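You operate a simulated robot arm through the tools that you are given. There is no shell and no other tool. Be economical: measure what you need, move in short steps, check, and stop when the job is done.

The job below is to be done with a simulated two-armed robot. You get a single attempt, and the scene is never put back.

JOB
Press the violet cable plug onto short cable E725 in the lever press.
Fine: lay the cable in the press, set the plug on its end, then shut the guard before pulling the lever; put the lever up; plugs are in the PLUGS drawer, shut it again; leave the other cables and plugs. Where these are worked on the way, their far stop is far enough and under half their travel is too little: plugs drawer.

The check looks at the end state, three seconds after you hand in, the way a careful person would. Anything else that was tipped, shoved, dropped, spilled or broken makes it a failure.

ROBOT AND FRAMES
Two 7-joint arms with fingered hands on one trunk, on a base that drives. Base frame: it is fixed to the floor where the robot stands at the start and does not move with it; the origin is under the middle of the robot, x ahead of it, y to its left, z up; the surface under the hand at the start is at about z = 0.78. Readings come in m, rad, newtons and seconds.
The left shoulder is at the start at [0.052, 0.174, 1.093], the right one opposite. With the tool pointing down near the work surface each hand reaches from about 0.3 to 0.74 m from the robot's upright axis, wherever it stands, measured 20 degrees to its own side. Places, roughly: clear guard of the press [0.3, 0.2, 0.8]; plugs drawer [0.4, 0.2, 0.6]; press lever [0.6, 0, 1]; seat of the lever press [0.4, 0, 0.8]. Payload 3.8 kg a hand.
Tool frame (each hand has its own): the origin (TCP) lies between the finger pads and is the grasp point; the fingertips stand 0.026 m ahead of it; z points along the fingers, y is the line along which they close. Largest opening 0.132 m; the body of the gripper starts 0.073 m behind the TCP. The gripper is a hand of 3 fingers: y runs from the thumb to the fingers, the wrist lies at [0, 0, -0.224] in the tool frame.
Orientation is that of the tool frame in the base frame, as a unit quaternion [x, y, z, w]. With the fingers straight down and closing along the base's y, the tool's x points along the base's -x, its y along +y and its z along -z.

CONTROLS
- The arms move only by the tool send_rows. It takes "left_increments", "right_increments" or both (then of equal length, played together; a hand with none holds still); each is a list of rows, each a list of 6 numbers: the turn, a rotation vector about the base's x, y, z in rad, then the shift along the base's x, y, z in mm. In form: [[wx, wy, wz, x, y, z], ...]. A call has 1 to 8 rows; each row is the pose to reach, as a shift and turn from the pose commanded when the call began. Each row takes 0.2 s and may step no farther than 0.05 m and 0.15 rad from the row before; otherwise, the whole call is refused. A pose out of reach is approached as far as the arm can. The call stops where the force on the tool passes 90 N (or 10 N more than at its start, if that is more) or the arm is blocked; 0.2 s more then pass. In this call time passes only in rows, and 0.2 s behind the last. The reply holds the time, the measured pose of the TCP, the force on the tool along the base axes, the opening and the grip force, in the units named above and with some noise, with the torque about the TCP (base axes, N m) and any sound that the robot's microphone picked up, and new pictures: "pictures" is both (left out), scene, wrist or none (wrist: the cameras of the hands that moved).
- Cameras (640 x 400 px; columns grow to the right, rows downward): "scene" is now at [0.1679, 0.061, 0.9879]; the picture's right is [0.66, -0.75, 0.00], its down [-0.13, -0.11, -0.99] and it looks along [0.74, 0.65, -0.17] (base axes); focal length 214 px, centre (320, 200). "left" rides on the left gripper at [-0.062, 0.003, -0.092] in its tool frame; the picture's right is [-0.05, -1.00, 0.00], its down [0.83, -0.04, -0.55] and it looks along [0.55, -0.03, 0.83] (tool axes); focal length 230 px, centre (320, 200). "right" rides on the right gripper at [0.062, 0.003, -0.092] in its tool frame; the picture's right is [-0.05, 1.00, 0.00], its down [-0.83, -0.04, -0.56] and it looks along [-0.55, -0.03, 0.83] (tool axes); focal length 230 px, centre (320, 200). There is no depth. A picture from a camera that has moved, and an enlarged one, comes with that camera's place and axes in the base frame and with its lens.
- slide_trunk(by): slides the trunk up (or, below 0, down) by that many m; the arms and the scene camera ride with it, the base frame stays. It gives what a move gives, with no picture.
- base_move(legs): drives the robot by 1 to 6 legs, each [ahead, left, turn to the left] in m, m and rad, along the robot's own axes; the way and the turn of a leg run together, so that a leg with both is an arc; at most 1.5 m and 3.142 rad a leg. The arms and the cameras ride along, it lands a little off, and it stops where it bumps. It gives what a move gives, and a new picture of the scene camera.
- move_fingers(finger1, finger2, thumb_bend, hand): sets how far each is bent, from 0 (flat) to 100 (curled in); at 30 the hand is open as for a grip, at 70 the pads meet at the TCP. One left out holds its place. A second passes; each finger stops where it meets its share of the squeeze, and holds until it gets a number again. It is the only way to open and close the hand. It gives what a move gives, with no picture; readings hold the bend of each and the force on the fingers (four entries, about 0 where the hand has none), thumb and palm.
- pan_tilt(pan, tilt): turns the head with the scene camera to pan (to the left, within 1.047 rad either way) and tilt (down, from -0.506 to 1.204), counted from straight ahead of the robot. It gives what a move gives, and a new picture of the scene camera.
- zoom(camera, box): a new picture of the part [left, top, right, bottom] of that camera's present view, enlarged. No time passes.
- job_done(): hands the job in; it is judged then, once.

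Go step by step. Nothing tells you exact positions but the pictures and the camera data: compare them with the known pose of the tool, close in by small moves and look again before you grip or let go. The budget is 120 turns and 260 pictures, counting those below and the enlarged ones. Unless the task says otherwise, let go and move clear before handing in.

The tools are called after "Emit:" as name(argument=value, ...) on one line, values as JSON. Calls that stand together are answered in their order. send_rows: Moves the arms, as the interface text tells. Its arguments: {"type":"object","properties":{"left_increments":{"type":"array","items":{"type":"array","items":{"type":"number"}}},"right_increments":{"type":"array","items":{"type":"array","items":{"type":"number"}}},"pictures":{"type":"string","enum":["both","scene","wrist","none"]}},"required":[]} The other tools are called the same way: slide_trunk (by) slides the trunk up or down; move_fingers (finger1, finger2, thumb_bend, hand) moves the fingers one by one; base_move (legs) drives the base; pan_tilt (pan, tilt) turns the head that bears the scene camera; zoom (camera, box) takes an enlarged picture of a part of a camera's view; job_done () hands the job in.

At the start:

```text
time: 0.0
left_position: [0.3288, 0.2921, 1.2496]
left_tool_rot: [0.0, 1.0, 0.001, 0.0]
left_force: [0.2, -0.4, 0.1]
left_wrist_torque: [0.01, 0.02, 0.0]
left_grip_width: 0.132
left_gripper_force: 0.0
left_shape: jaw
left_bend: [30.0, 30.0, 30.0]
left_finger forces: [0.0, 0.0, 0.1, 0.0, 0.1, 0.2]
right_position: [0.37, -0.0318, 0.9993]
right_tool_rot: [0.0, 1.0, 0.0, 0.0]
right_force: [-0.3, -0.7, -0.4]
right_wrist_torque: [0.01, 0.0, 0.01]
right_grip_width: 0.1317
right_gripper_force: 0.1
right_shape: jaw
right_bend: [30.0, 30.0, 30.0]
right_finger forces: [0.0, 0.1, 0.0, 0.1, 0.0, 0.0]
trunk travel left (down, up): [-0.4, 0.082]
robot x, y, heading: [-0.0015, -0.0016, -0.002]
head pan, tilt: [0.719, 0.169]
```

scene: 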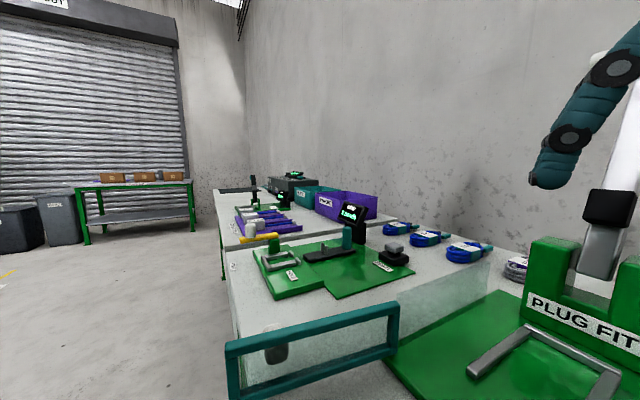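
right: 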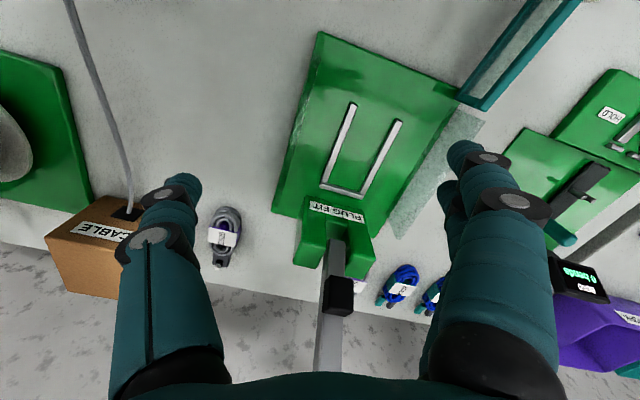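
left: 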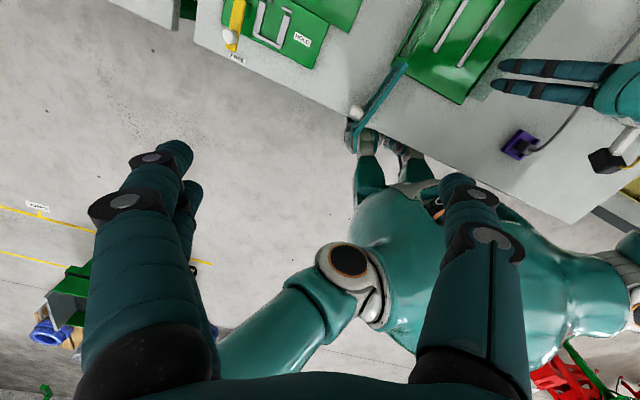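

I see the press ahead with its guard (teal frame) standing open to the left, and several cables. I'll look around first.

Emit:
pan_tilt(pan=0.0, tilt=0.6)

Emit:
pan_tilt(pan=0.7, tilt=0.8)

Emit:
pan_tilt(pan=-0.7, tilt=0.5)

```text
time: 1.1
left_position: [0.3274, 0.2923, 1.2503]
left_tool_rot: [0.0, 1.0, 0.0, -0.001]
left_force: [-0.6, -0.3, -0.6]
left_wrist_torque: [0.02, 0.01, 0.0]
left_grip_width: 0.1319
left_gripper_force: 0.0
left_shape: jaw
left_bend: [30.0, 30.0, 30.0]
left_finger forces: [0.0, 0.0, 0.0, 0.1, 0.0, 0.0]
right_position: [0.3696, -0.0321, 0.9995]
right_tool_rot: [0.0, 1.0, 0.0, 0.0]
right_force: [0.1, -0.5, 0.4]
right_wrist_torque: [0.0, -0.02, 0.02]
right_grip_width: 0.1321
right_gripper_force: 0.0
right_shape: jaw
right_bend: [30.0, 30.0, 30.0]
right_finger forces: [0.0, 0.0, 0.0, 0.0, 0.0, 0.0]
trunk travel left (down, up): [-0.4, 0.082]
robot x, y, heading: [-0.0018, -0.0004, -0.003]
head pan, tilt: [0.0, 0.6]
camera scene: at [0.1864, -0.0001, 0.9483], right [0.0, -1.0, 0.0], down [-0.56, 0.0, -0.83], along [0.83, 0.0, -0.56], focal length 214 px, centre (320, 200)
```

scene: 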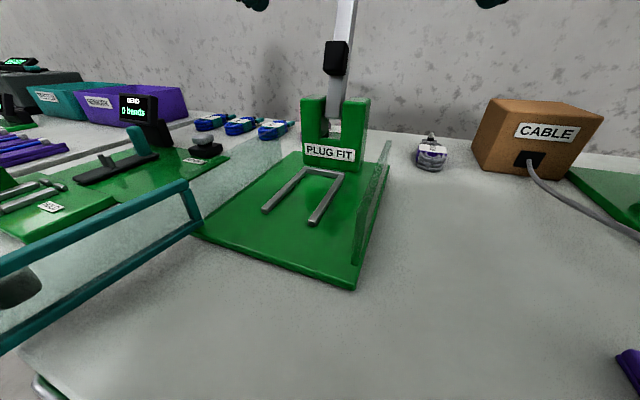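

```text
time: 2.1
left_position: [0.327, 0.2922, 1.2508]
left_tool_rot: [0.0, 1.0, 0.001, 0.0]
left_force: [-0.2, -0.3, -0.2]
left_wrist_torque: [-0.04, -0.04, 0.01]
left_grip_width: 0.1317
left_gripper_force: 0.0
left_shape: jaw
left_bend: [30.0, 30.0, 30.0]
left_finger forces: [0.0, 0.0, 0.1, 0.0, 0.1, 0.0]
right_position: [0.3708, -0.0316, 0.9994]
right_tool_rot: [0.0, 1.0, 0.001, 0.001]
right_force: [-0.7, -0.3, 0.0]
right_wrist_torque: [-0.01, -0.01, 0.0]
right_grip_width: 0.1318
right_gripper_force: 0.1
right_shape: jaw
right_bend: [30.0, 30.0, 30.0]
right_finger forces: [0.0, 0.1, 0.0, 0.0, 0.1, 0.1]
trunk travel left (down, up): [-0.4, 0.082]
robot x, y, heading: [-0.0003, 0.0007, 0.001]
head pan, tilt: [0.7, 0.799]
camera scene: at [0.1597, 0.0517, 0.9314], right [0.64, -0.77, 0.0], down [-0.55, -0.46, -0.7], along [0.53, 0.45, -0.72], focal length 214 px, centre (320, 200)
```

scene: 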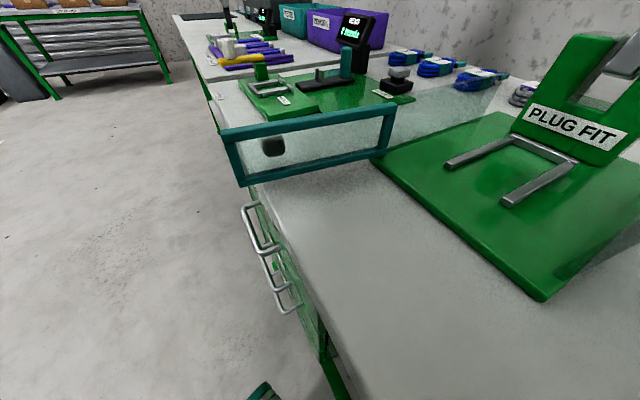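

```text
time: 3.7
left_position: [0.3277, 0.292, 1.2511]
left_tool_rot: [0.0, 1.0, 0.0, 0.0]
left_force: [0.4, 1.6, 0.6]
left_wrist_torque: [-0.04, 0.02, -0.01]
left_grip_width: 0.1318
left_gripper_force: 0.1
left_shape: jaw
left_bend: [30.0, 30.0, 30.0]
left_finger forces: [0.0, 0.0, 0.0, 0.1, 0.1, 0.1]
right_position: [0.3703, -0.0323, 1.0005]
right_tool_rot: [0.0, 1.0, -0.001, 0.0]
right_force: [-0.3, 0.4, 0.1]
right_wrist_torque: [-0.02, 0.02, 0.0]
right_grip_width: 0.1319
right_gripper_force: 0.0
right_shape: jaw
right_bend: [30.0, 30.0, 30.0]
right_finger forces: [0.0, 0.0, 0.1, 0.0, 0.1, 0.1]
trunk travel left (down, up): [-0.4, 0.082]
robot x, y, heading: [0.0019, -0.0009, -0.005]
head pan, tilt: [-0.7, 0.499]
camera scene: at [0.1676, -0.0587, 0.9573], right [-0.64, -0.77, 0.0], down [-0.37, 0.31, -0.88], along [0.67, -0.56, -0.48], focal length 214 px, centre (320, 200)
```

scene: 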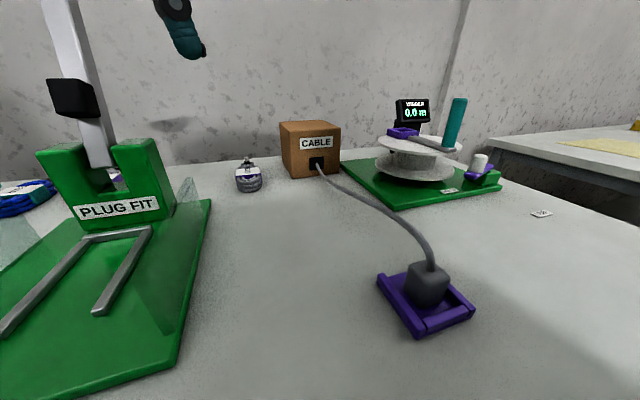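

Several coiled cables stand behind the press, with labels. I'll zoom to read them.

Emit:
zoom(camera="scene", box=[210, 140, 290, 200])

Emit:
pan_tilt(pan=0.35, tilt=0.5)

Emit:
zoom(camera="right", box=[180, 180, 270, 280])

Emit:
zoom(camera="right", box=[370, 240, 480, 330])

```text
6.67 times, centred on (250, 170) of scene
camera zoom: at [0.1676, -0.0587, 0.9573], right [-0.64, -0.77, 0.0], down [-0.37, 0.31, -0.88], along [0.67, -0.56, -0.48], focal length 1430 px, centre (787, 400)
```

zoom: 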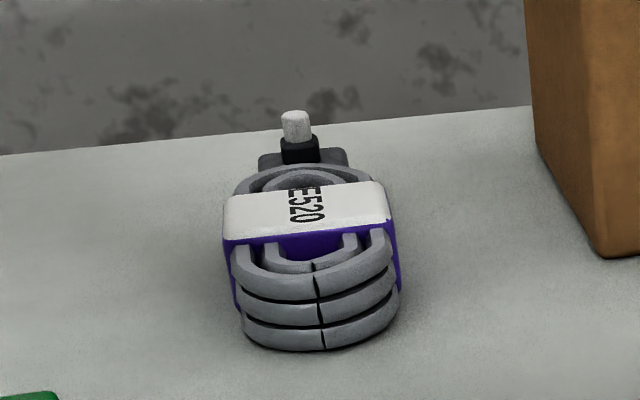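

```text
time: 5.0
left_position: [0.3285, 0.291, 1.2507]
left_tool_rot: [0.0, 1.0, -0.001, 0.0]
left_force: [-0.5, 0.2, 0.2]
left_wrist_torque: [-0.01, -0.03, -0.02]
left_grip_width: 0.1318
left_gripper_force: 0.1
left_shape: jaw
left_bend: [30.0, 30.0, 30.0]
left_finger forces: [0.0, 0.1, 0.0, 0.0, 0.0, 0.0]
right_position: [0.37, -0.0321, 1.0008]
right_tool_rot: [0.001, 1.0, 0.0, 0.0]
right_force: [0.0, 0.4, -0.4]
right_wrist_torque: [0.0, -0.01, -0.01]
right_grip_width: 0.132
right_gripper_force: 0.1
right_shape: jaw
right_bend: [30.0, 30.0, 30.0]
right_finger forces: [0.1, 0.0, 0.0, 0.1, 0.0, 0.0]
trunk travel left (down, up): [-0.4, 0.082]
robot x, y, heading: [-0.0007, -0.0024, 0.001]
head pan, tilt: [0.351, 0.499]
camera scene: at [0.1835, 0.031, 0.9573], right [0.34, -0.94, 0.0], down [-0.45, -0.16, -0.88], along [0.82, 0.3, -0.48], focal length 214 px, centre (320, 200)
```

scene: 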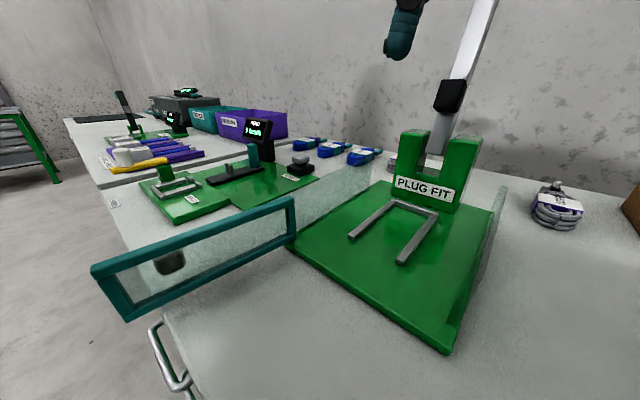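

```text
4.00 times, centred on (225, 230) of right
camera zoom: at [0.3079, -0.0283, 1.0932], right [0.05, 1.0, 0.0], down [0.83, -0.04, 0.56], along [0.55, -0.03, -0.83], focal length 920 px, centre (700, 80)
```

zoom: 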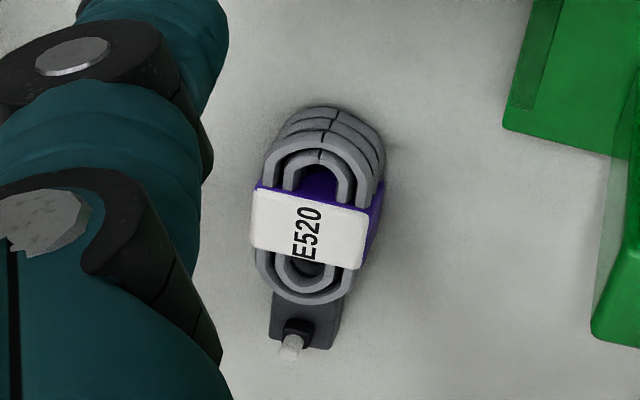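

```text
4.44 times, centred on (425, 285) of right
camera zoom: at [0.3079, -0.0283, 1.0932], right [0.05, 1.0, 0.0], down [0.83, -0.04, 0.56], along [0.55, -0.03, -0.83], focal length 1022 px, centre (-147, -178)
```

zoom: 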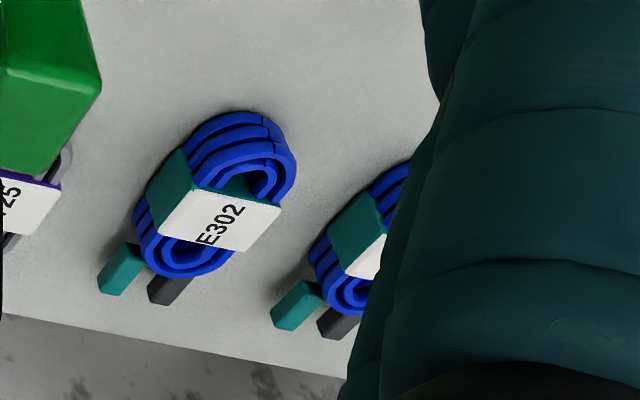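

The grey cable beside the press post reads "…25", likely E725. I'll look closer.

Emit:
zoom(camera="scene", box=[280, 120, 440, 220])

Emit:
zoom(camera="scene", box=[90, 180, 510, 400])

Emit:
zoom(camera="right", box=[270, 20, 510, 300])

```text
4.00 times, centred on (360, 170) of scene
camera zoom: at [0.1835, 0.031, 0.9573], right [0.34, -0.94, 0.0], down [-0.45, -0.16, -0.88], along [0.82, 0.3, -0.48], focal length 858 px, centre (160, 320)
```

zoom: 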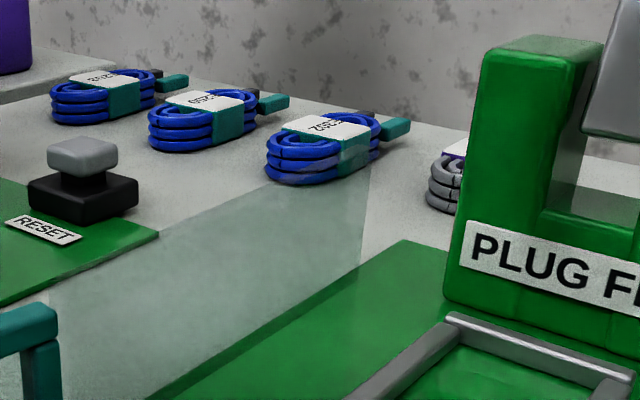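

```text
1.52 times, centred on (300, 290) of scene
camera zoom: at [0.1835, 0.031, 0.9573], right [0.34, -0.94, 0.0], down [-0.45, -0.16, -0.88], along [0.82, 0.3, -0.48], focal length 327 px, centre (350, 63)
```

zoom: 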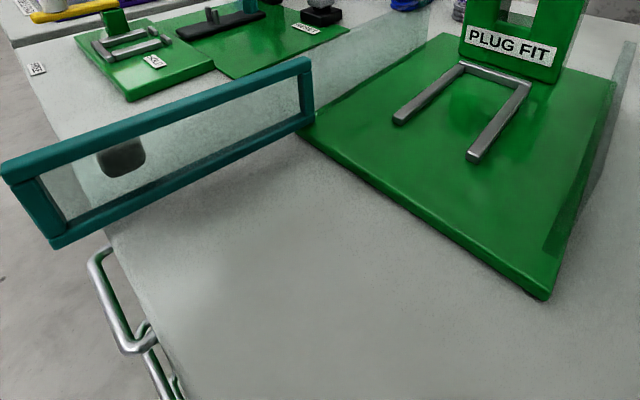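

```text
1.43 times, centred on (390, 160) of right
camera zoom: at [0.3079, -0.0283, 1.0932], right [0.05, 1.0, 0.0], down [0.83, -0.04, 0.56], along [0.55, -0.03, -0.83], focal length 329 px, centre (220, 257)
```

zoom: 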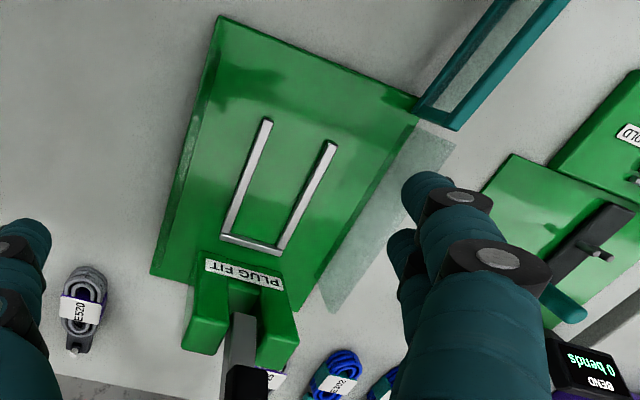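

E725 is the grey cable just left-behind the press post; the bench is turned about −0.38 rad to the robot. I'll back off and square up to see the drawers.

Emit:
base_move(legs=[[-0.3, 0, 0], [0, 0, -0.38]])

Emit:
pan_tilt(pan=0.5, tilt=0.7)

```text
time: 8.1
left_position: [0.1228, 0.1515, 1.2505]
left_tool_rot: [0.185, 0.983, 0.0, -0.001]
left_force: [0.7, -1.1, -0.5]
left_wrist_torque: [0.0, -0.02, 0.01]
left_grip_width: 0.1318
left_gripper_force: 0.1
left_shape: jaw
left_bend: [30.0, 30.0, 30.0]
left_finger forces: [0.1, 0.0, 0.0, 0.0, 0.0, 0.1]
right_position: [0.0442, -0.1655, 0.9997]
right_tool_rot: [0.186, 0.983, -0.001, 0.0]
right_force: [0.0, 0.0, -0.6]
right_wrist_torque: [0.02, 0.04, -0.03]
right_grip_width: 0.1319
right_gripper_force: 0.0
right_shape: jaw
right_bend: [30.0, 30.0, 30.0]
right_finger forces: [0.1, 0.0, 0.1, 0.0, 0.0, 0.0]
trunk travel left (down, up): [-0.4, 0.082]
robot x, y, heading: [-0.2884, 0.0001, -0.372]
head pan, tilt: [0.351, 0.499]
camera scene: at [-0.1068, -0.0388, 0.9573], right [-0.02, -1.0, 0.0], down [-0.48, 0.01, -0.88], along [0.88, -0.02, -0.48], focal length 214 px, centre (320, 200)
```

scene: 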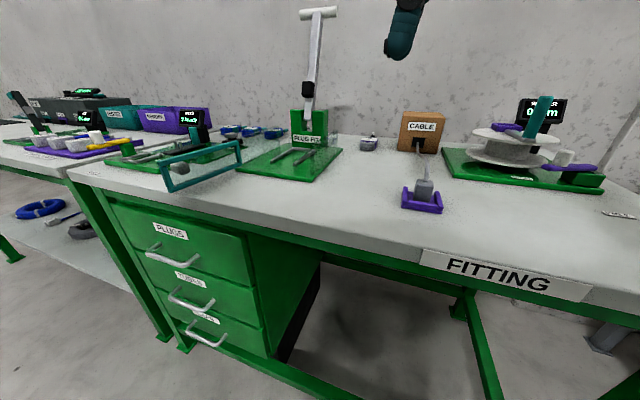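

```text
time: 8.9
left_position: [0.1234, 0.1526, 1.2503]
left_tool_rot: [0.185, 0.983, -0.001, 0.0]
left_force: [0.3, -0.1, -0.4]
left_wrist_torque: [0.01, 0.0, 0.0]
left_grip_width: 0.1322
left_gripper_force: 0.1
left_shape: jaw
left_bend: [30.0, 30.0, 30.0]
left_finger forces: [0.1, 0.1, 0.1, 0.0, 0.0, 0.0]
right_position: [0.0448, -0.1642, 1.0009]
right_tool_rot: [0.186, 0.983, 0.0, 0.0]
right_force: [-0.5, 0.1, -0.2]
right_wrist_torque: [0.01, -0.04, 0.02]
right_grip_width: 0.1319
right_gripper_force: 0.1
right_shape: jaw
right_bend: [30.0, 30.0, 30.0]
right_finger forces: [0.0, 0.0, 0.0, 0.1, 0.0, 0.0]
trunk travel left (down, up): [-0.4, 0.082]
robot x, y, heading: [-0.291, -0.0022, -0.371]
head pan, tilt: [0.499, 0.7]
camera scene: at [-0.1135, -0.026, 0.9397], right [0.13, -0.99, 0.0], down [-0.64, -0.08, -0.77], along [0.76, 0.1, -0.64], focal length 214 px, centre (320, 200)
```

scene: 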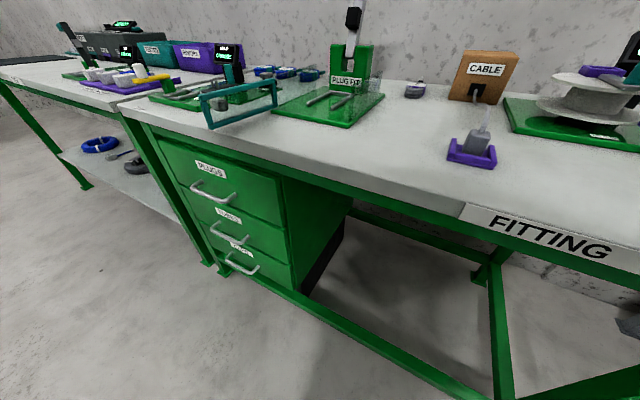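

The PLUGS drawer is the top one, handle about [0.25, 0.28, 0.63]. I'll back a little, lower the trunk, and bring the left hand horizontal in front of the handle.

Emit:
base_move(legs=[[-0.2, 0, -0.04]])

Emit:
slide_trunk(by=-0.2)

Emit:
pan_tilt(pan=0.5, tilt=0.4)

```text
time: 10.5
left_position: [-0.0609, 0.214, 1.249]
left_tool_rot: [0.205, 0.979, 0.0, 0.0]
left_force: [-0.1, 0.4, -0.2]
left_wrist_torque: [-0.02, 0.0, -0.01]
left_grip_width: 0.1318
left_gripper_force: 0.0
left_shape: jaw
left_bend: [30.0, 30.0, 30.0]
left_finger forces: [0.1, 0.0, 0.0, 0.0, 0.0, 0.0]
right_position: [-0.1518, -0.0987, 0.9993]
right_tool_rot: [0.206, 0.979, 0.001, 0.0]
right_force: [0.5, -0.1, 0.1]
right_wrist_torque: [0.03, 0.0, -0.03]
right_grip_width: 0.1317
right_gripper_force: 0.1
right_shape: jaw
right_bend: [30.0, 30.0, 30.0]
right_finger forces: [0.0, 0.0, 0.0, 0.0, 0.1, 0.0]
trunk travel left (down, up): [-0.4, 0.082]
robot x, y, heading: [-0.4796, 0.0797, -0.417]
head pan, tilt: [0.499, 0.7]
camera scene: at [-0.3041, 0.0454, 0.9396], right [0.09, -1.0, 0.0], down [-0.64, -0.06, -0.77], along [0.76, 0.07, -0.64], focal length 214 px, centre (320, 200)
```

scene: 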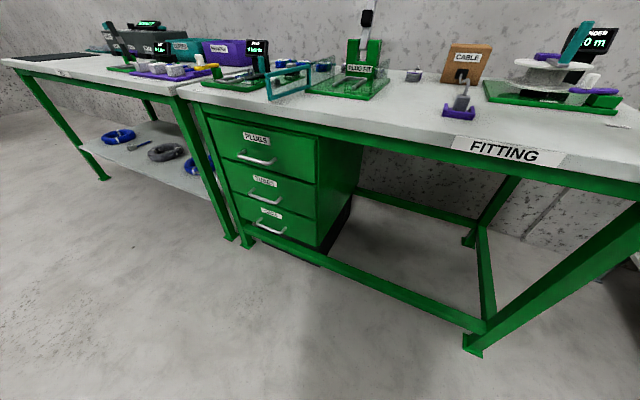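

```text
time: 12.7
left_position: [-0.0596, 0.2133, 1.0515]
left_tool_rot: [0.206, 0.979, 0.0, 0.0]
left_force: [0.0, -0.2, -0.1]
left_wrist_torque: [0.0, -0.02, -0.05]
left_grip_width: 0.1319
left_gripper_force: 0.0
left_shape: jaw
left_bend: [30.0, 30.0, 30.0]
left_finger forces: [0.0, 0.1, 0.0, 0.0, 0.0, 0.0]
right_position: [-0.1524, -0.1016, 0.8003]
right_tool_rot: [0.206, 0.979, 0.0, 0.0]
right_force: [0.0, 0.1, 0.7]
right_wrist_torque: [-0.03, 0.01, 0.0]
right_grip_width: 0.1319
right_gripper_force: 0.0
right_shape: jaw
right_bend: [30.0, 30.0, 30.0]
right_finger forces: [0.0, 0.0, 0.0, 0.0, 0.0, 0.0]
trunk travel left (down, up): [-0.2, 0.282]
robot x, y, heading: [-0.4806, 0.0797, -0.416]
head pan, tilt: [0.499, 0.7]
```

```text
time: 13.4
left_position: [-0.0604, 0.215, 1.0486]
left_tool_rot: [0.205, 0.979, 0.0, 0.001]
left_force: [-0.2, -0.2, 0.6]
left_wrist_torque: [0.02, 0.02, 0.01]
left_grip_width: 0.132
left_gripper_force: 0.1
left_shape: jaw
left_bend: [30.0, 30.0, 30.0]
left_finger forces: [0.0, 0.0, 0.1, 0.0, 0.1, 0.1]
right_position: [-0.1515, -0.1017, 0.7997]
right_tool_rot: [0.205, 0.979, 0.0, 0.001]
right_force: [0.0, -0.5, 0.6]
right_wrist_torque: [0.0, -0.03, 0.02]
right_grip_width: 0.1319
right_gripper_force: 0.0
right_shape: jaw
right_bend: [30.0, 30.0, 30.0]
right_finger forces: [0.0, 0.1, 0.0, 0.0, 0.1, 0.0]
trunk travel left (down, up): [-0.2, 0.282]
robot x, y, heading: [-0.4795, 0.0813, -0.413]
head pan, tilt: [0.499, 0.4]
camera scene: at [-0.3101, 0.0521, 0.763], right [0.09, -1.0, 0.0], down [-0.39, -0.03, -0.92], along [0.92, 0.08, -0.39], focal length 214 px, centre (320, 200)
```

scene: 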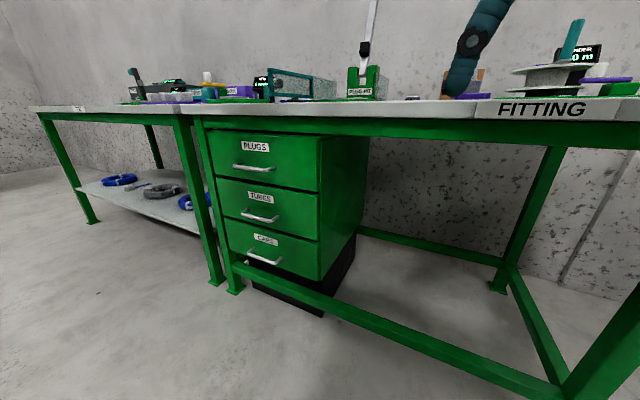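

The hand needs to go horizontal with fingers closing vertically, about 13 cm short of the handle. I'll swing it there in two calls.

Emit:
send_rows(left_increments=[[0.0437, -0.114, -0.0863, 15, 9.5, -31.6], [0.0874, -0.228, -0.1726, 30, 19, -63.2], [0.1311, -0.342, -0.2589, 45, 28.5, -94.8], [0.1748, -0.456, -0.3452, 60, 38, -126.4], [0.2185, -0.57, -0.4315, 75, 47.5, -158], [0.2622, -0.684, -0.5178, 90, 57, -189.6], [0.3059, -0.798, -0.6041, 105, 66.5, -221.2], [0.3496, -0.912, -0.6904, 120, 76, -252.8]], pictures="none")

Emit:
send_rows(left_increments=[[0.0437, -0.114, -0.0863, 15, 9.5, -31.6], [0.0874, -0.228, -0.1726, 30, 19, -63.2], [0.1311, -0.342, -0.2589, 45, 28.5, -94.8], [0.1748, -0.456, -0.3452, 60, 38, -126.4], [0.2185, -0.57, -0.4315, 75, 47.5, -158], [0.2622, -0.684, -0.5178, 90, 57, -189.6]], pictures="both")

```text
time: 15.2
left_position: [0.1393, 0.3077, 0.8247]
left_tool_rot: [0.469, 0.759, 0.255, 0.373]
left_force: [0.6, 0.2, -0.3]
left_wrist_torque: [0.03, 0.02, -0.02]
left_grip_width: 0.1319
left_gripper_force: 0.1
left_shape: jaw
left_bend: [30.0, 30.0, 30.0]
left_finger forces: [0.0, 0.1, 0.0, 0.1, 0.0, 0.0]
left hand out of reach, approached as far as the arm can: row 4, 5, 6, 7, 8
right_position: [-0.1522, -0.1006, 0.8003]
right_tool_rot: [0.205, 0.979, 0.001, -0.001]
right_force: [0.9, 0.7, -0.1]
right_wrist_torque: [0.0, 0.03, -0.03]
right_grip_width: 0.1319
right_gripper_force: 0.0
right_shape: jaw
right_bend: [30.0, 30.0, 30.0]
right_finger forces: [0.0, 0.0, 0.1, 0.0, 0.1, 0.1]
trunk travel left (down, up): [-0.2, 0.282]
robot x, y, heading: [-0.4783, 0.0804, -0.413]
head pan, tilt: [0.499, 0.4]
```

```text
time: 16.6
left_position: [0.254, 0.4392, 0.7226]
left_tool_rot: [0.633, 0.408, 0.339, 0.564]
left_force: [5.3, -4.2, 4.4]
left_wrist_torque: [0.19, 0.38, 0.1]
left_grip_width: 0.1319
left_gripper_force: 0.0
left_shape: jaw
left_bend: [30.0, 30.0, 30.0]
left_finger forces: [0.0, 0.0, 0.0, 0.1, 0.0, 0.0]
left hand out of reach, approached as far as the arm can: row 2, 3, 4, 5, 6
right_position: [-0.1512, -0.0999, 0.7994]
right_tool_rot: [0.206, 0.979, -0.001, 0.0]
right_force: [-0.5, -0.6, 0.0]
right_wrist_torque: [-0.03, 0.01, 0.01]
right_grip_width: 0.1319
right_gripper_force: 0.1
right_shape: jaw
right_bend: [30.0, 30.0, 30.0]
right_finger forces: [0.1, 0.1, 0.0, 0.1, 0.0, 0.1]
trunk travel left (down, up): [-0.2, 0.282]
robot x, y, heading: [-0.4789, 0.0777, -0.417]
head pan, tilt: [0.499, 0.4]
camera scene: at [-0.3098, 0.0522, 0.763], right [0.09, -1.0, 0.0], down [-0.39, -0.03, -0.92], along [0.92, 0.08, -0.39], focal length 214 px, centre (320, 200)
camera left: at [0.1452, 0.4235, 0.7391], right [-0.16, -0.02, -0.99], down [-0.14, 0.99, 0.0], along [0.98, 0.14, -0.16], focal length 230 px, centre (320, 200)
```

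scene: 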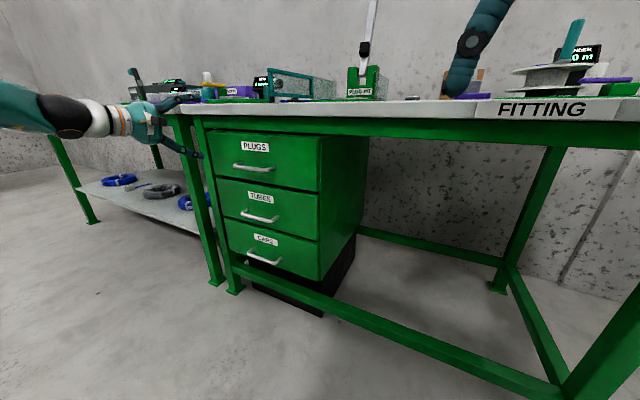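
left: 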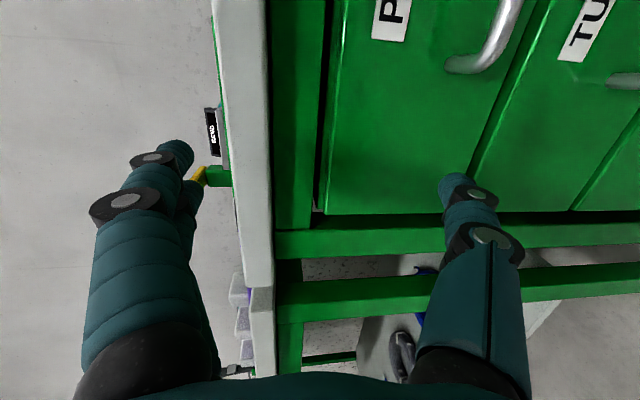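

Orientation is right, but the position swung left and high. I'll back away from the bench and come down to the handle's height.

Emit:
send_rows(left_increments=[[0, 0, 0, -30, 0, 0], [0, 0, 0, -60, 0, 0], [0, 0, 0, -80, -20, -30], [0, 0, 0, -90, -50, -65], [0, 0, 0, -100, -80, -100], [0, 0, 0, -100, -95, -115]], pictures="both")

```text
time: 18.1
left_position: [0.1637, 0.3922, 0.7095]
left_tool_rot: [0.623, 0.403, 0.339, 0.579]
left_force: [0.4, 0.2, -0.6]
left_wrist_torque: [-0.01, 0.0, 0.01]
left_grip_width: 0.1319
left_gripper_force: 0.1
left_shape: jaw
left_bend: [30.0, 30.0, 30.0]
left_finger forces: [0.1, 0.1, 0.1, 0.0, 0.0, 0.0]
left hand out of reach, approached as far as the arm can: row 3, 4, 5, 6
right_position: [-0.1524, -0.0993, 0.8004]
right_tool_rot: [0.206, 0.979, 0.001, 0.0]
right_force: [0.0, -0.5, -0.2]
right_wrist_torque: [-0.02, 0.0, -0.04]
right_grip_width: 0.1317
right_gripper_force: 0.1
right_shape: jaw
right_bend: [30.0, 30.0, 30.0]
right_finger forces: [0.0, 0.0, 0.0, 0.0, 0.0, 0.1]
trunk travel left (down, up): [-0.2, 0.282]
robot x, y, heading: [-0.48, 0.0792, -0.412]
head pan, tilt: [0.499, 0.4]
camera scene: at [-0.3102, 0.052, 0.7631], right [0.09, -1.0, 0.0], down [-0.39, -0.03, -0.92], along [0.92, 0.08, -0.39], focal length 214 px, centre (320, 200)
camera left: at [0.0543, 0.3779, 0.7235], right [-0.13, -0.04, -0.99], down [-0.13, 0.99, -0.02], along [0.98, 0.12, -0.14], focal length 230 px, centre (320, 200)
```

scene: 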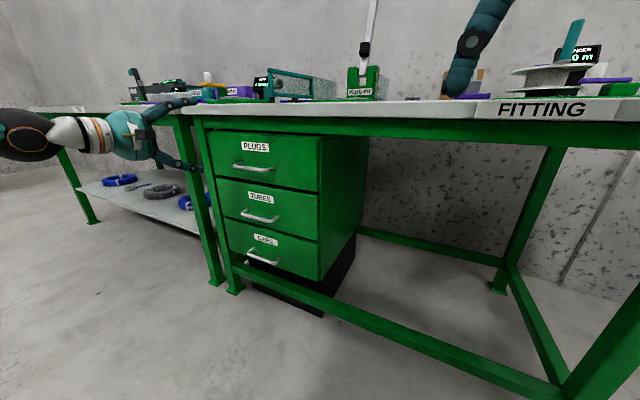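
left: 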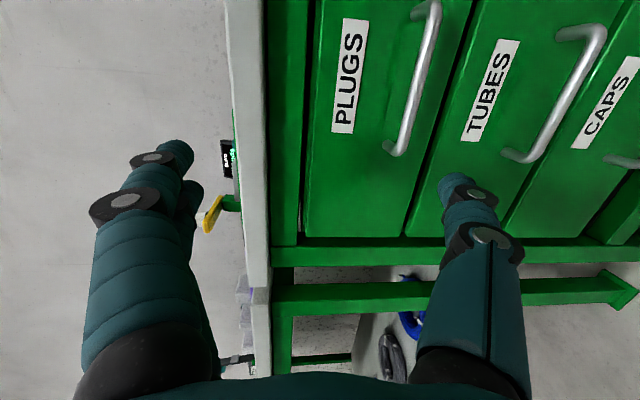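

The arm can't come lower in this pose, so I'll lower the trunk 0.1 m and shift the base 5 cm right instead.

Emit:
slide_trunk(by=-0.1)

Emit:
base_move(legs=[[0, -0.052, 0]])

Emit:
send_rows(left_increments=[[0, 0, 0, 0.1, 0, 0]], pictures="wrist")

```text
time: 19.4
left_position: [0.1709, 0.3888, 0.5607]
left_tool_rot: [0.652, 0.424, 0.317, 0.544]
left_force: [-0.4, 0.0, 0.5]
left_wrist_torque: [0.0, 0.02, 0.01]
left_grip_width: 0.1319
left_gripper_force: 0.0
left_shape: jaw
left_bend: [30.0, 30.0, 30.0]
left_finger forces: [0.0, 0.0, 0.1, 0.1, 0.0, 0.1]
right_position: [-0.152, -0.0997, 0.7002]
right_tool_rot: [0.205, 0.979, 0.0, 0.0]
right_force: [0.7, -1.1, -0.2]
right_wrist_torque: [0.01, 0.01, -0.02]
right_grip_width: 0.1319
right_gripper_force: 0.2
right_shape: jaw
right_bend: [30.0, 30.0, 30.0]
right_finger forces: [0.0, 0.0, 0.1, 0.0, 0.0, 0.0]
trunk travel left (down, up): [-0.1, 0.382]
robot x, y, heading: [-0.4779, 0.0815, -0.417]
head pan, tilt: [0.499, 0.4]
```

```text
time: 20.5
left_position: [0.1492, 0.3415, 0.5593]
left_tool_rot: [0.652, 0.423, 0.317, 0.544]
left_force: [-1.0, -0.3, 0.5]
left_wrist_torque: [0.0, -0.01, 0.01]
left_grip_width: 0.1321
left_gripper_force: 0.0
left_shape: jaw
left_bend: [30.0, 30.0, 30.0]
left_finger forces: [0.0, 0.1, 0.1, 0.0, 0.0, 0.0]
right_position: [-0.1731, -0.1485, 0.6994]
right_tool_rot: [0.205, 0.979, -0.001, -0.001]
right_force: [0.8, 0.2, -0.5]
right_wrist_torque: [0.01, 0.02, 0.01]
right_grip_width: 0.1318
right_gripper_force: 0.1
right_shape: jaw
right_bend: [30.0, 30.0, 30.0]
right_finger forces: [0.1, 0.0, 0.1, 0.1, 0.0, 0.0]
trunk travel left (down, up): [-0.1, 0.382]
robot x, y, heading: [-0.4992, 0.032, -0.416]
head pan, tilt: [0.499, 0.4]
camera scene: at [-0.3255, 0.0013, 0.6553], right [0.09, -1.0, 0.0], down [-0.39, -0.03, -0.92], along [0.92, 0.08, -0.39], focal length 214 px, centre (320, 200)
```

scene: 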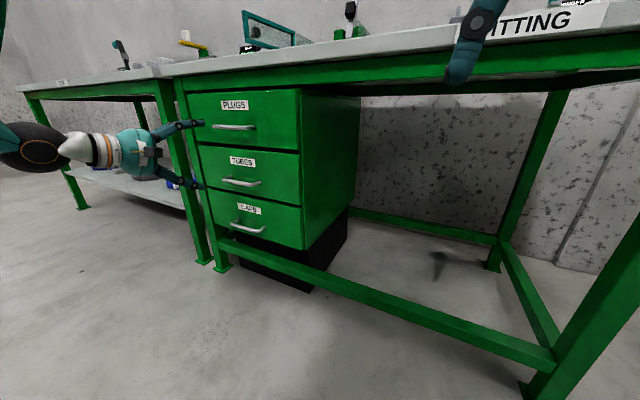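

```text
time: 20.9
left_position: [0.1493, 0.3414, 0.5586]
left_tool_rot: [0.651, 0.424, 0.316, 0.545]
left_force: [-0.2, -0.1, 0.3]
left_wrist_torque: [0.03, 0.01, 0.02]
left_grip_width: 0.1321
left_gripper_force: 0.0
left_shape: jaw
left_bend: [30.0, 30.0, 30.0]
left_finger forces: [0.0, 0.0, 0.1, 0.0, 0.0, 0.0]
right_position: [-0.1739, -0.1484, 0.7005]
right_tool_rot: [0.205, 0.979, 0.0, -0.001]
right_force: [0.6, 0.2, -0.5]
right_wrist_torque: [0.0, -0.02, -0.03]
right_grip_width: 0.1318
right_gripper_force: 0.1
right_shape: jaw
right_bend: [30.0, 30.0, 30.0]
right_finger forces: [0.1, 0.0, 0.1, 0.0, 0.1, 0.0]
trunk travel left (down, up): [-0.1, 0.382]
robot x, y, heading: [-0.4971, 0.026, -0.415]
head pan, tilt: [0.499, 0.4]
camera left: at [0.0422, 0.3262, 0.5841], right [-0.23, 0.0, -0.97], down [-0.13, 0.99, 0.03], along [0.96, 0.13, -0.23], focal length 230 px, centre (320, 200)
```

left: 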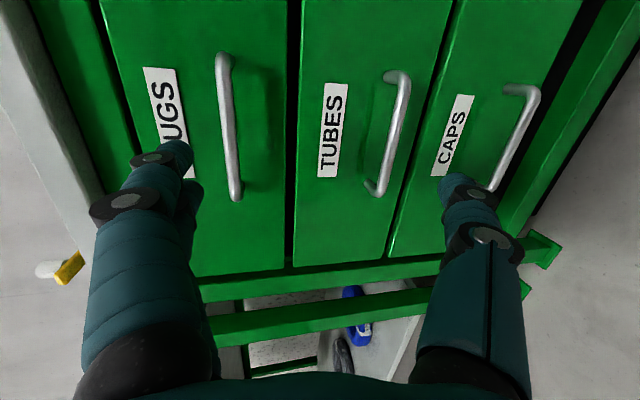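

Handle of PLUGS is consistent at about [0.271, 0.288, 0.612]. Raise and level the hand, then go forward partway.

Emit:
send_rows(left_increments=[[-0.04, -0.09, 0, 0, 0, 27], [-0.081, -0.183, 0, 0, 0, 53], [-0.081, -0.183, 0, 28, -12, 53], [-0.081, -0.183, 0, 55, -24, 53], [-0.081, -0.183, 0, 73, -32, 53]], pictures="both")

```text
time: 22.1
left_position: [0.2192, 0.3129, 0.6232]
left_tool_rot: [0.598, 0.384, 0.357, 0.606]
left_force: [0.0, 0.1, -0.3]
left_wrist_torque: [-0.02, 0.02, 0.03]
left_grip_width: 0.132
left_gripper_force: 0.0
left_shape: jaw
left_bend: [30.0, 30.0, 30.0]
left_finger forces: [0.0, 0.0, 0.0, 0.1, 0.0, 0.1]
left hand out of reach, approached as far as the arm can: row 3, 4, 5
right_position: [-0.173, -0.1498, 0.6996]
right_tool_rot: [0.205, 0.979, 0.0, 0.0]
right_force: [-0.2, -0.2, 0.2]
right_wrist_torque: [0.01, -0.01, 0.0]
right_grip_width: 0.1319
right_gripper_force: 0.2
right_shape: jaw
right_bend: [30.0, 30.0, 30.0]
right_finger forces: [0.1, 0.0, 0.1, 0.0, 0.0, 0.1]
trunk travel left (down, up): [-0.1, 0.382]
robot x, y, heading: [-0.5013, 0.0293, -0.412]
head pan, tilt: [0.499, 0.4]
camera scene: at [-0.3254, 0.0014, 0.6553], right [0.09, -1.0, 0.0], down [-0.39, -0.03, -0.92], along [0.92, 0.08, -0.39], focal length 214 px, centre (320, 200)
camera left: at [0.1087, 0.299, 0.6295], right [-0.05, -0.08, -1.0], down [-0.12, 0.99, -0.07], along [0.99, 0.12, -0.06], focal length 230 px, centre (320, 200)
```

scene: 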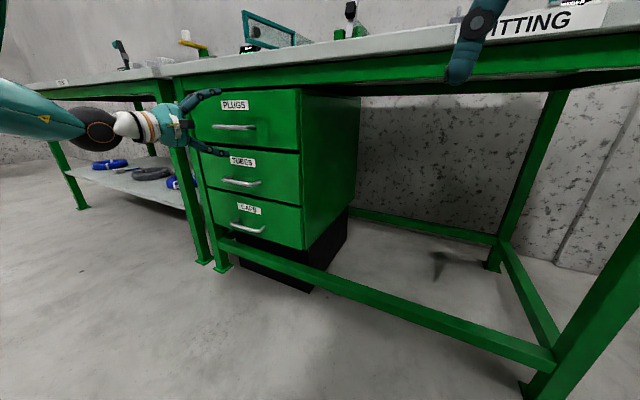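
left: 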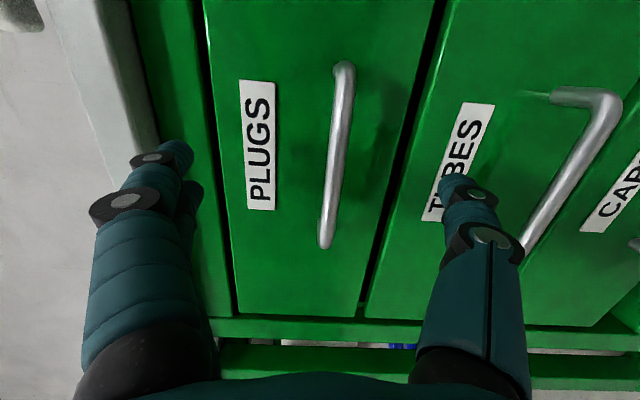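

Handle sits between the fingers ahead. Moving forward 5 cm.

Emit:
send_rows(left_increments=[[0, 0, 0, 20, -9, 0], [0, 0, 0, 35, -16, -2], [0, 0, 0, 48, -23, -3]], pictures="wrist")

```text
time: 22.9
left_position: [0.2529, 0.3001, 0.6438]
left_tool_rot: [0.597, 0.384, 0.356, 0.608]
left_force: [0.8, 0.3, 0.2]
left_wrist_torque: [0.03, -0.02, 0.02]
left_grip_width: 0.132
left_gripper_force: 0.0
left_shape: jaw
left_bend: [30.0, 30.0, 30.0]
left_finger forces: [0.0, 0.1, 0.0, 0.0, 0.0, 0.0]
left hand out of reach, approached as far as the arm can: row 1, 2, 3
right_position: [-0.1729, -0.1479, 0.6996]
right_tool_rot: [0.205, 0.979, 0.0, 0.001]
right_force: [0.6, 0.0, -0.5]
right_wrist_torque: [0.0, 0.02, 0.03]
right_grip_width: 0.132
right_gripper_force: 0.1
right_shape: jaw
right_bend: [30.0, 30.0, 30.0]
right_finger forces: [0.0, 0.1, 0.1, 0.0, 0.1, 0.0]
trunk travel left (down, up): [-0.1, 0.382]
robot x, y, heading: [-0.4971, 0.0291, -0.415]
head pan, tilt: [0.499, 0.4]
camera left: at [0.1435, 0.2859, 0.6496], right [-0.05, -0.08, -1.0], down [-0.12, 0.99, -0.07], along [0.99, 0.12, -0.06], focal length 230 px, centre (320, 200)
```

left: 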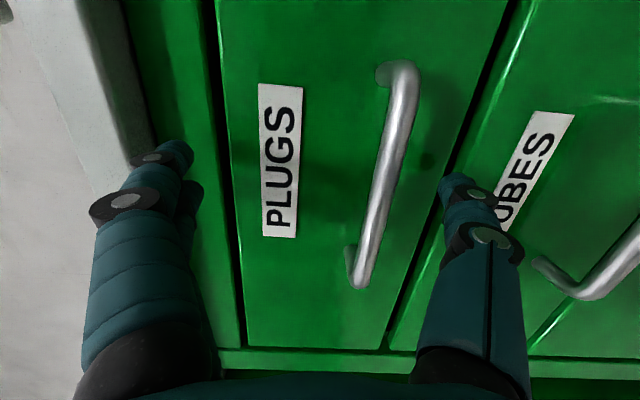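

The arm is at its limit here; I'll use trunk and base for the final centimetres.

Emit:
slide_trunk(by=-0.025)

Emit:
send_rows(left_increments=[[0, 0, 0, 0, 0, 0.1]], pictures="wrist")

```text
time: 23.6
left_position: [0.2535, 0.3001, 0.6191]
left_tool_rot: [0.597, 0.384, 0.357, 0.607]
left_force: [-0.1, 0.5, 0.7]
left_wrist_torque: [0.01, 0.03, 0.02]
left_grip_width: 0.1321
left_gripper_force: 0.0
left_shape: jaw
left_bend: [30.0, 30.0, 30.0]
left_finger forces: [0.0, 0.0, 0.1, 0.0, 0.1, 0.0]
right_position: [-0.172, -0.1494, 0.6759]
right_tool_rot: [0.206, 0.979, -0.001, 0.001]
right_force: [-2.1, 0.0, -0.9]
right_wrist_torque: [0.01, -0.05, 0.0]
right_grip_width: 0.1319
right_gripper_force: 0.1
right_shape: jaw
right_bend: [30.0, 30.0, 30.0]
right_finger forces: [0.0, 0.2, 0.0, 0.0, 0.0, 0.0]
trunk travel left (down, up): [-0.075, 0.407]
robot x, y, heading: [-0.5002, 0.0292, -0.412]
head pan, tilt: [0.499, 0.4]
```

```text
time: 24.0
left_position: [0.2542, 0.3013, 0.6178]
left_tool_rot: [0.597, 0.384, 0.357, 0.607]
left_force: [0.1, 0.8, -0.4]
left_wrist_torque: [-0.03, 0.02, 0.03]
left_grip_width: 0.1318
left_gripper_force: 0.0
left_shape: jaw
left_bend: [30.0, 30.0, 30.0]
left_finger forces: [0.0, 0.0, 0.1, 0.1, 0.0, 0.0]
right_position: [-0.1732, -0.1485, 0.6748]
right_tool_rot: [0.205, 0.979, 0.0, 0.0]
right_force: [0.0, -0.3, 0.0]
right_wrist_torque: [-0.01, -0.01, 0.02]
right_grip_width: 0.1321
right_gripper_force: 0.0
right_shape: jaw
right_bend: [30.0, 30.0, 30.0]
right_finger forces: [0.0, 0.1, 0.0, 0.0, 0.0, 0.0]
trunk travel left (down, up): [-0.075, 0.407]
robot x, y, heading: [-0.5025, 0.028, -0.412]
head pan, tilt: [0.499, 0.4]
camera left: at [0.1439, 0.2873, 0.6244], right [-0.05, -0.08, -1.0], down [-0.12, 0.99, -0.07], along [0.99, 0.12, -0.06], focal length 230 px, centre (320, 200)
```

left: 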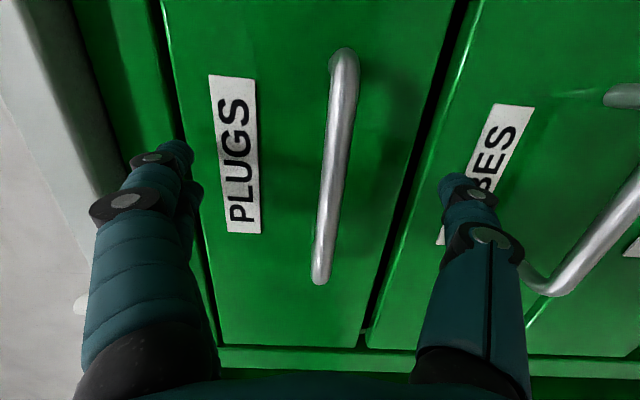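

Height fits. A small base nudge forward and right to put the bar at the grasp point.

Emit:
base_move(legs=[[0.017, -0.017, 0]])

Emit:
send_rows(left_increments=[[0, 0, 0, 0, 0, 0.1]], pictures="wrist")

```text
time: 24.9
left_position: [0.2629, 0.2804, 0.6187]
left_tool_rot: [0.596, 0.386, 0.358, 0.606]
left_force: [-6.1, 4.5, -2.5]
left_wrist_torque: [-0.35, -0.33, 0.11]
left_grip_width: 0.1323
left_gripper_force: 0.0
left_shape: jaw
left_bend: [30.0, 29.0, 30.0]
left_finger forces: [1.0, 6.1, 0.0, 0.0, 0.1, 0.0]
right_position: [-0.1637, -0.1696, 0.6751]
right_tool_rot: [0.204, 0.979, 0.0, 0.0]
right_force: [0.7, 0.7, -0.1]
right_wrist_torque: [-0.01, -0.01, -0.03]
right_grip_width: 0.1319
right_gripper_force: 0.0
right_shape: jaw
right_bend: [30.0, 30.0, 30.0]
right_finger forces: [0.1, 0.0, 0.0, 0.1, 0.0, 0.0]
trunk travel left (down, up): [-0.075, 0.407]
robot x, y, heading: [-0.4899, 0.0083, -0.413]
head pan, tilt: [0.499, 0.4]
camera scene: at [-0.3144, -0.0215, 0.629], right [0.09, -1.0, 0.0], down [-0.39, -0.03, -0.92], along [0.92, 0.08, -0.39], focal length 214 px, centre (320, 200)
```

scene: 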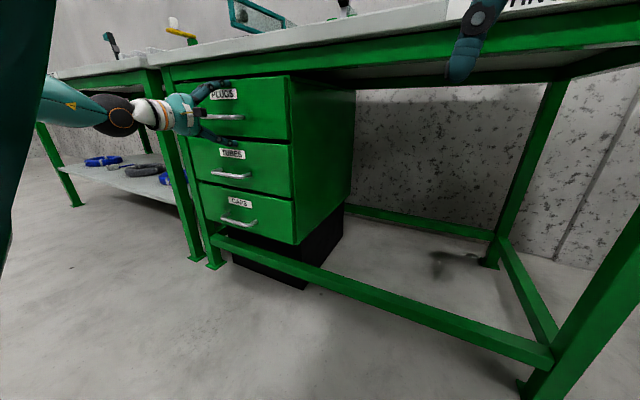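

```text
time: 25.3
left_position: [0.2616, 0.2795, 0.618]
left_tool_rot: [0.596, 0.387, 0.358, 0.606]
left_force: [-3.8, 2.1, -0.8]
left_wrist_torque: [-0.17, -0.3, 0.05]
left_grip_width: 0.1323
left_gripper_force: 0.1
left_shape: jaw
left_bend: [30.0, 29.0, 30.0]
left_finger forces: [0.7, 4.5, 0.1, 0.0, 0.0, 0.0]
right_position: [-0.1649, -0.1695, 0.6747]
right_tool_rot: [0.205, 0.979, 0.0, 0.0]
right_force: [0.7, 0.5, 0.4]
right_wrist_torque: [-0.01, 0.01, 0.01]
right_grip_width: 0.1319
right_gripper_force: 0.0
right_shape: jaw
right_bend: [30.0, 30.0, 30.0]
right_finger forces: [0.0, 0.1, 0.0, 0.1, 0.1, 0.0]
trunk travel left (down, up): [-0.075, 0.407]
robot x, y, heading: [-0.4911, 0.0078, -0.412]
head pan, tilt: [0.499, 0.4]
camera left: at [0.1522, 0.266, 0.6243], right [-0.05, -0.08, -1.0], down [-0.13, 0.99, -0.07], along [0.99, 0.12, -0.06], focal length 230 px, centre (320, 200)
```

left: 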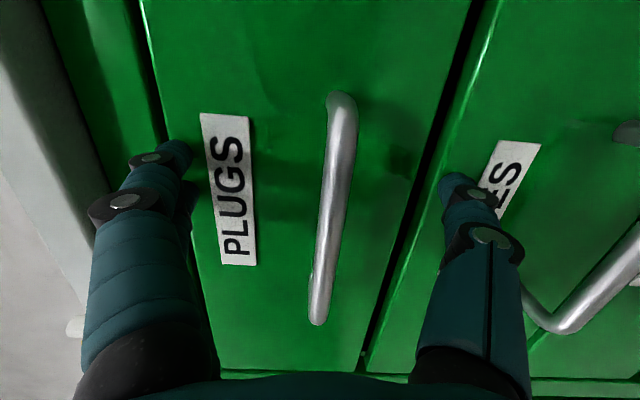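

The fingertips just touch the drawer front and the bar is between them. Closing the hand.

Emit:
move_fingers(hand="left", finger1=75, finger2=75, thumb_bend=75)

Emit:
zoom(camera="left", box=[0, 0, 640, 400])

```text
time: 26.3
left_position: [0.2613, 0.2806, 0.6208]
left_tool_rot: [0.596, 0.386, 0.358, 0.607]
left_force: [-16.2, 15.6, 0.5]
left_wrist_torque: [-0.61, -1.23, 0.44]
left_grip_width: 0.0001
left_gripper_force: 14.2
left_shape: fingers
left_bend: [74.0, 72.0, 74.0]
left_finger forces: [0.1, 19.3, 0.0, 0.0, 8.9, 0.0]
right_position: [-0.1642, -0.1701, 0.675]
right_tool_rot: [0.204, 0.979, -0.001, 0.001]
right_force: [-0.3, 0.5, 0.4]
right_wrist_torque: [0.01, 0.01, -0.02]
right_grip_width: 0.1319
right_gripper_force: 0.0
right_shape: jaw
right_bend: [30.0, 30.0, 30.0]
right_finger forces: [0.0, 0.0, 0.0, 0.0, 0.0, 0.0]
trunk travel left (down, up): [-0.075, 0.407]
robot x, y, heading: [-0.494, 0.0084, -0.415]
head pan, tilt: [0.499, 0.4]
```

```text
1.00 times, centred on (320, 200) of left (not enlarged: the box is as wide or as high as the picture)
camera zoom: at [0.1521, 0.2665, 0.6254], right [-0.05, -0.08, -1.0], down [-0.13, 0.99, -0.07], along [0.99, 0.12, -0.06], focal length 230 px, centre (320, 200)
```

zoom: 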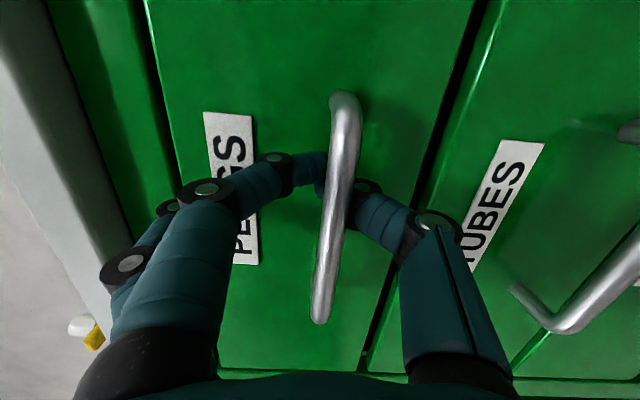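

The fingers are hooked behind the bar. Pull by driving the base straight back.

Emit:
base_move(legs=[[-0.2, 0, 0]])

```text
time: 27.9
left_position: [0.0783, 0.3588, 0.6185]
left_tool_rot: [0.597, 0.385, 0.357, 0.607]
left_force: [0.1, 0.1, -2.6]
left_wrist_torque: [0.0, 0.01, 0.0]
left_grip_width: 0.0
left_gripper_force: 1.5
left_shape: fingers
left_bend: [74.0, 74.0, 73.0]
left_finger forces: [0.0, 0.0, 0.1, 0.0, 2.2, 0.0]
right_position: [-0.3485, -0.0902, 0.674]
right_tool_rot: [0.206, 0.979, -0.001, -0.001]
right_force: [-0.7, -0.5, -0.2]
right_wrist_torque: [-0.03, 0.04, 0.01]
right_grip_width: 0.1319
right_gripper_force: 0.1
right_shape: jaw
right_bend: [30.0, 30.0, 30.0]
right_finger forces: [0.0, 0.0, 0.0, 0.0, 0.0, 0.1]
trunk travel left (down, up): [-0.075, 0.407]
robot x, y, heading: [-0.6737, 0.0851, -0.414]
head pan, tilt: [0.499, 0.4]
camera scene: at [-0.4975, 0.0586, 0.6289], right [0.09, -1.0, 0.0], down [-0.39, -0.03, -0.92], along [0.92, 0.08, -0.39], focal length 214 px, centre (320, 200)
```

scene: 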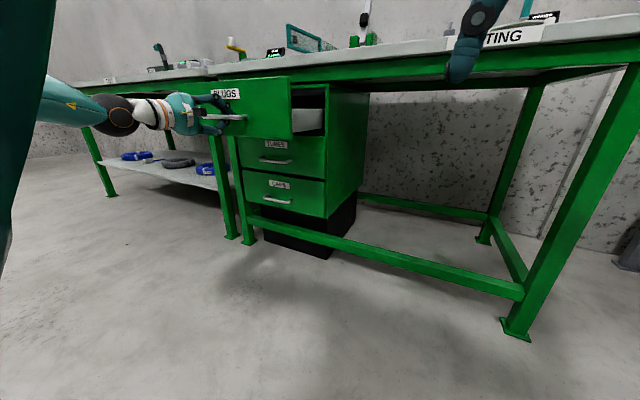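

The drawer came out about 0.2 m. I'll pull further to find the stop.

Emit:
base_move(legs=[[-0.1, 0, 0]])

```text
time: 29.0
left_position: [-0.0121, 0.4018, 0.6185]
left_tool_rot: [0.597, 0.386, 0.359, 0.605]
left_force: [0.7, 0.3, -3.4]
left_wrist_torque: [-0.01, -0.03, -0.01]
left_grip_width: 0.0
left_gripper_force: 1.8
left_shape: fingers
left_bend: [74.0, 74.0, 73.0]
left_finger forces: [0.0, 0.0, 0.0, 0.1, 2.5, 0.0]
right_position: [-0.4376, -0.0498, 0.6747]
right_tool_rot: [0.205, 0.979, 0.0, 0.0]
right_force: [-0.6, -0.7, -0.1]
right_wrist_torque: [0.03, 0.02, -0.01]
right_grip_width: 0.1322
right_gripper_force: 0.1
right_shape: jaw
right_bend: [30.0, 30.0, 30.0]
right_finger forces: [0.0, 0.0, 0.0, 0.0, 0.1, 0.1]
trunk travel left (down, up): [-0.075, 0.407]
robot x, y, heading: [-0.7625, 0.13, -0.41]
head pan, tilt: [0.499, 0.4]
camera scene: at [-0.5881, 0.0988, 0.6289], right [0.09, -1.0, 0.0], down [-0.39, -0.03, -0.92], along [0.92, 0.08, -0.39], focal length 214 px, centre (320, 200)
```

scene: 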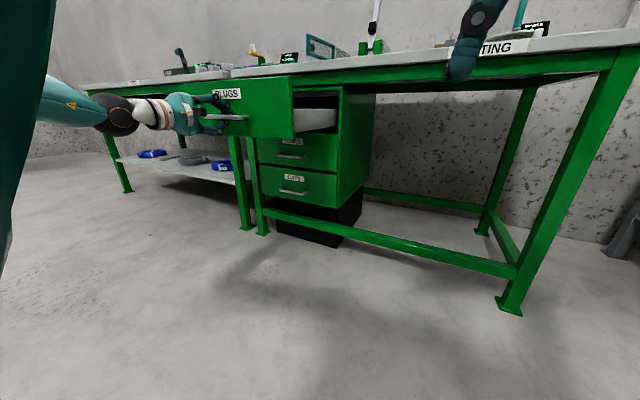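

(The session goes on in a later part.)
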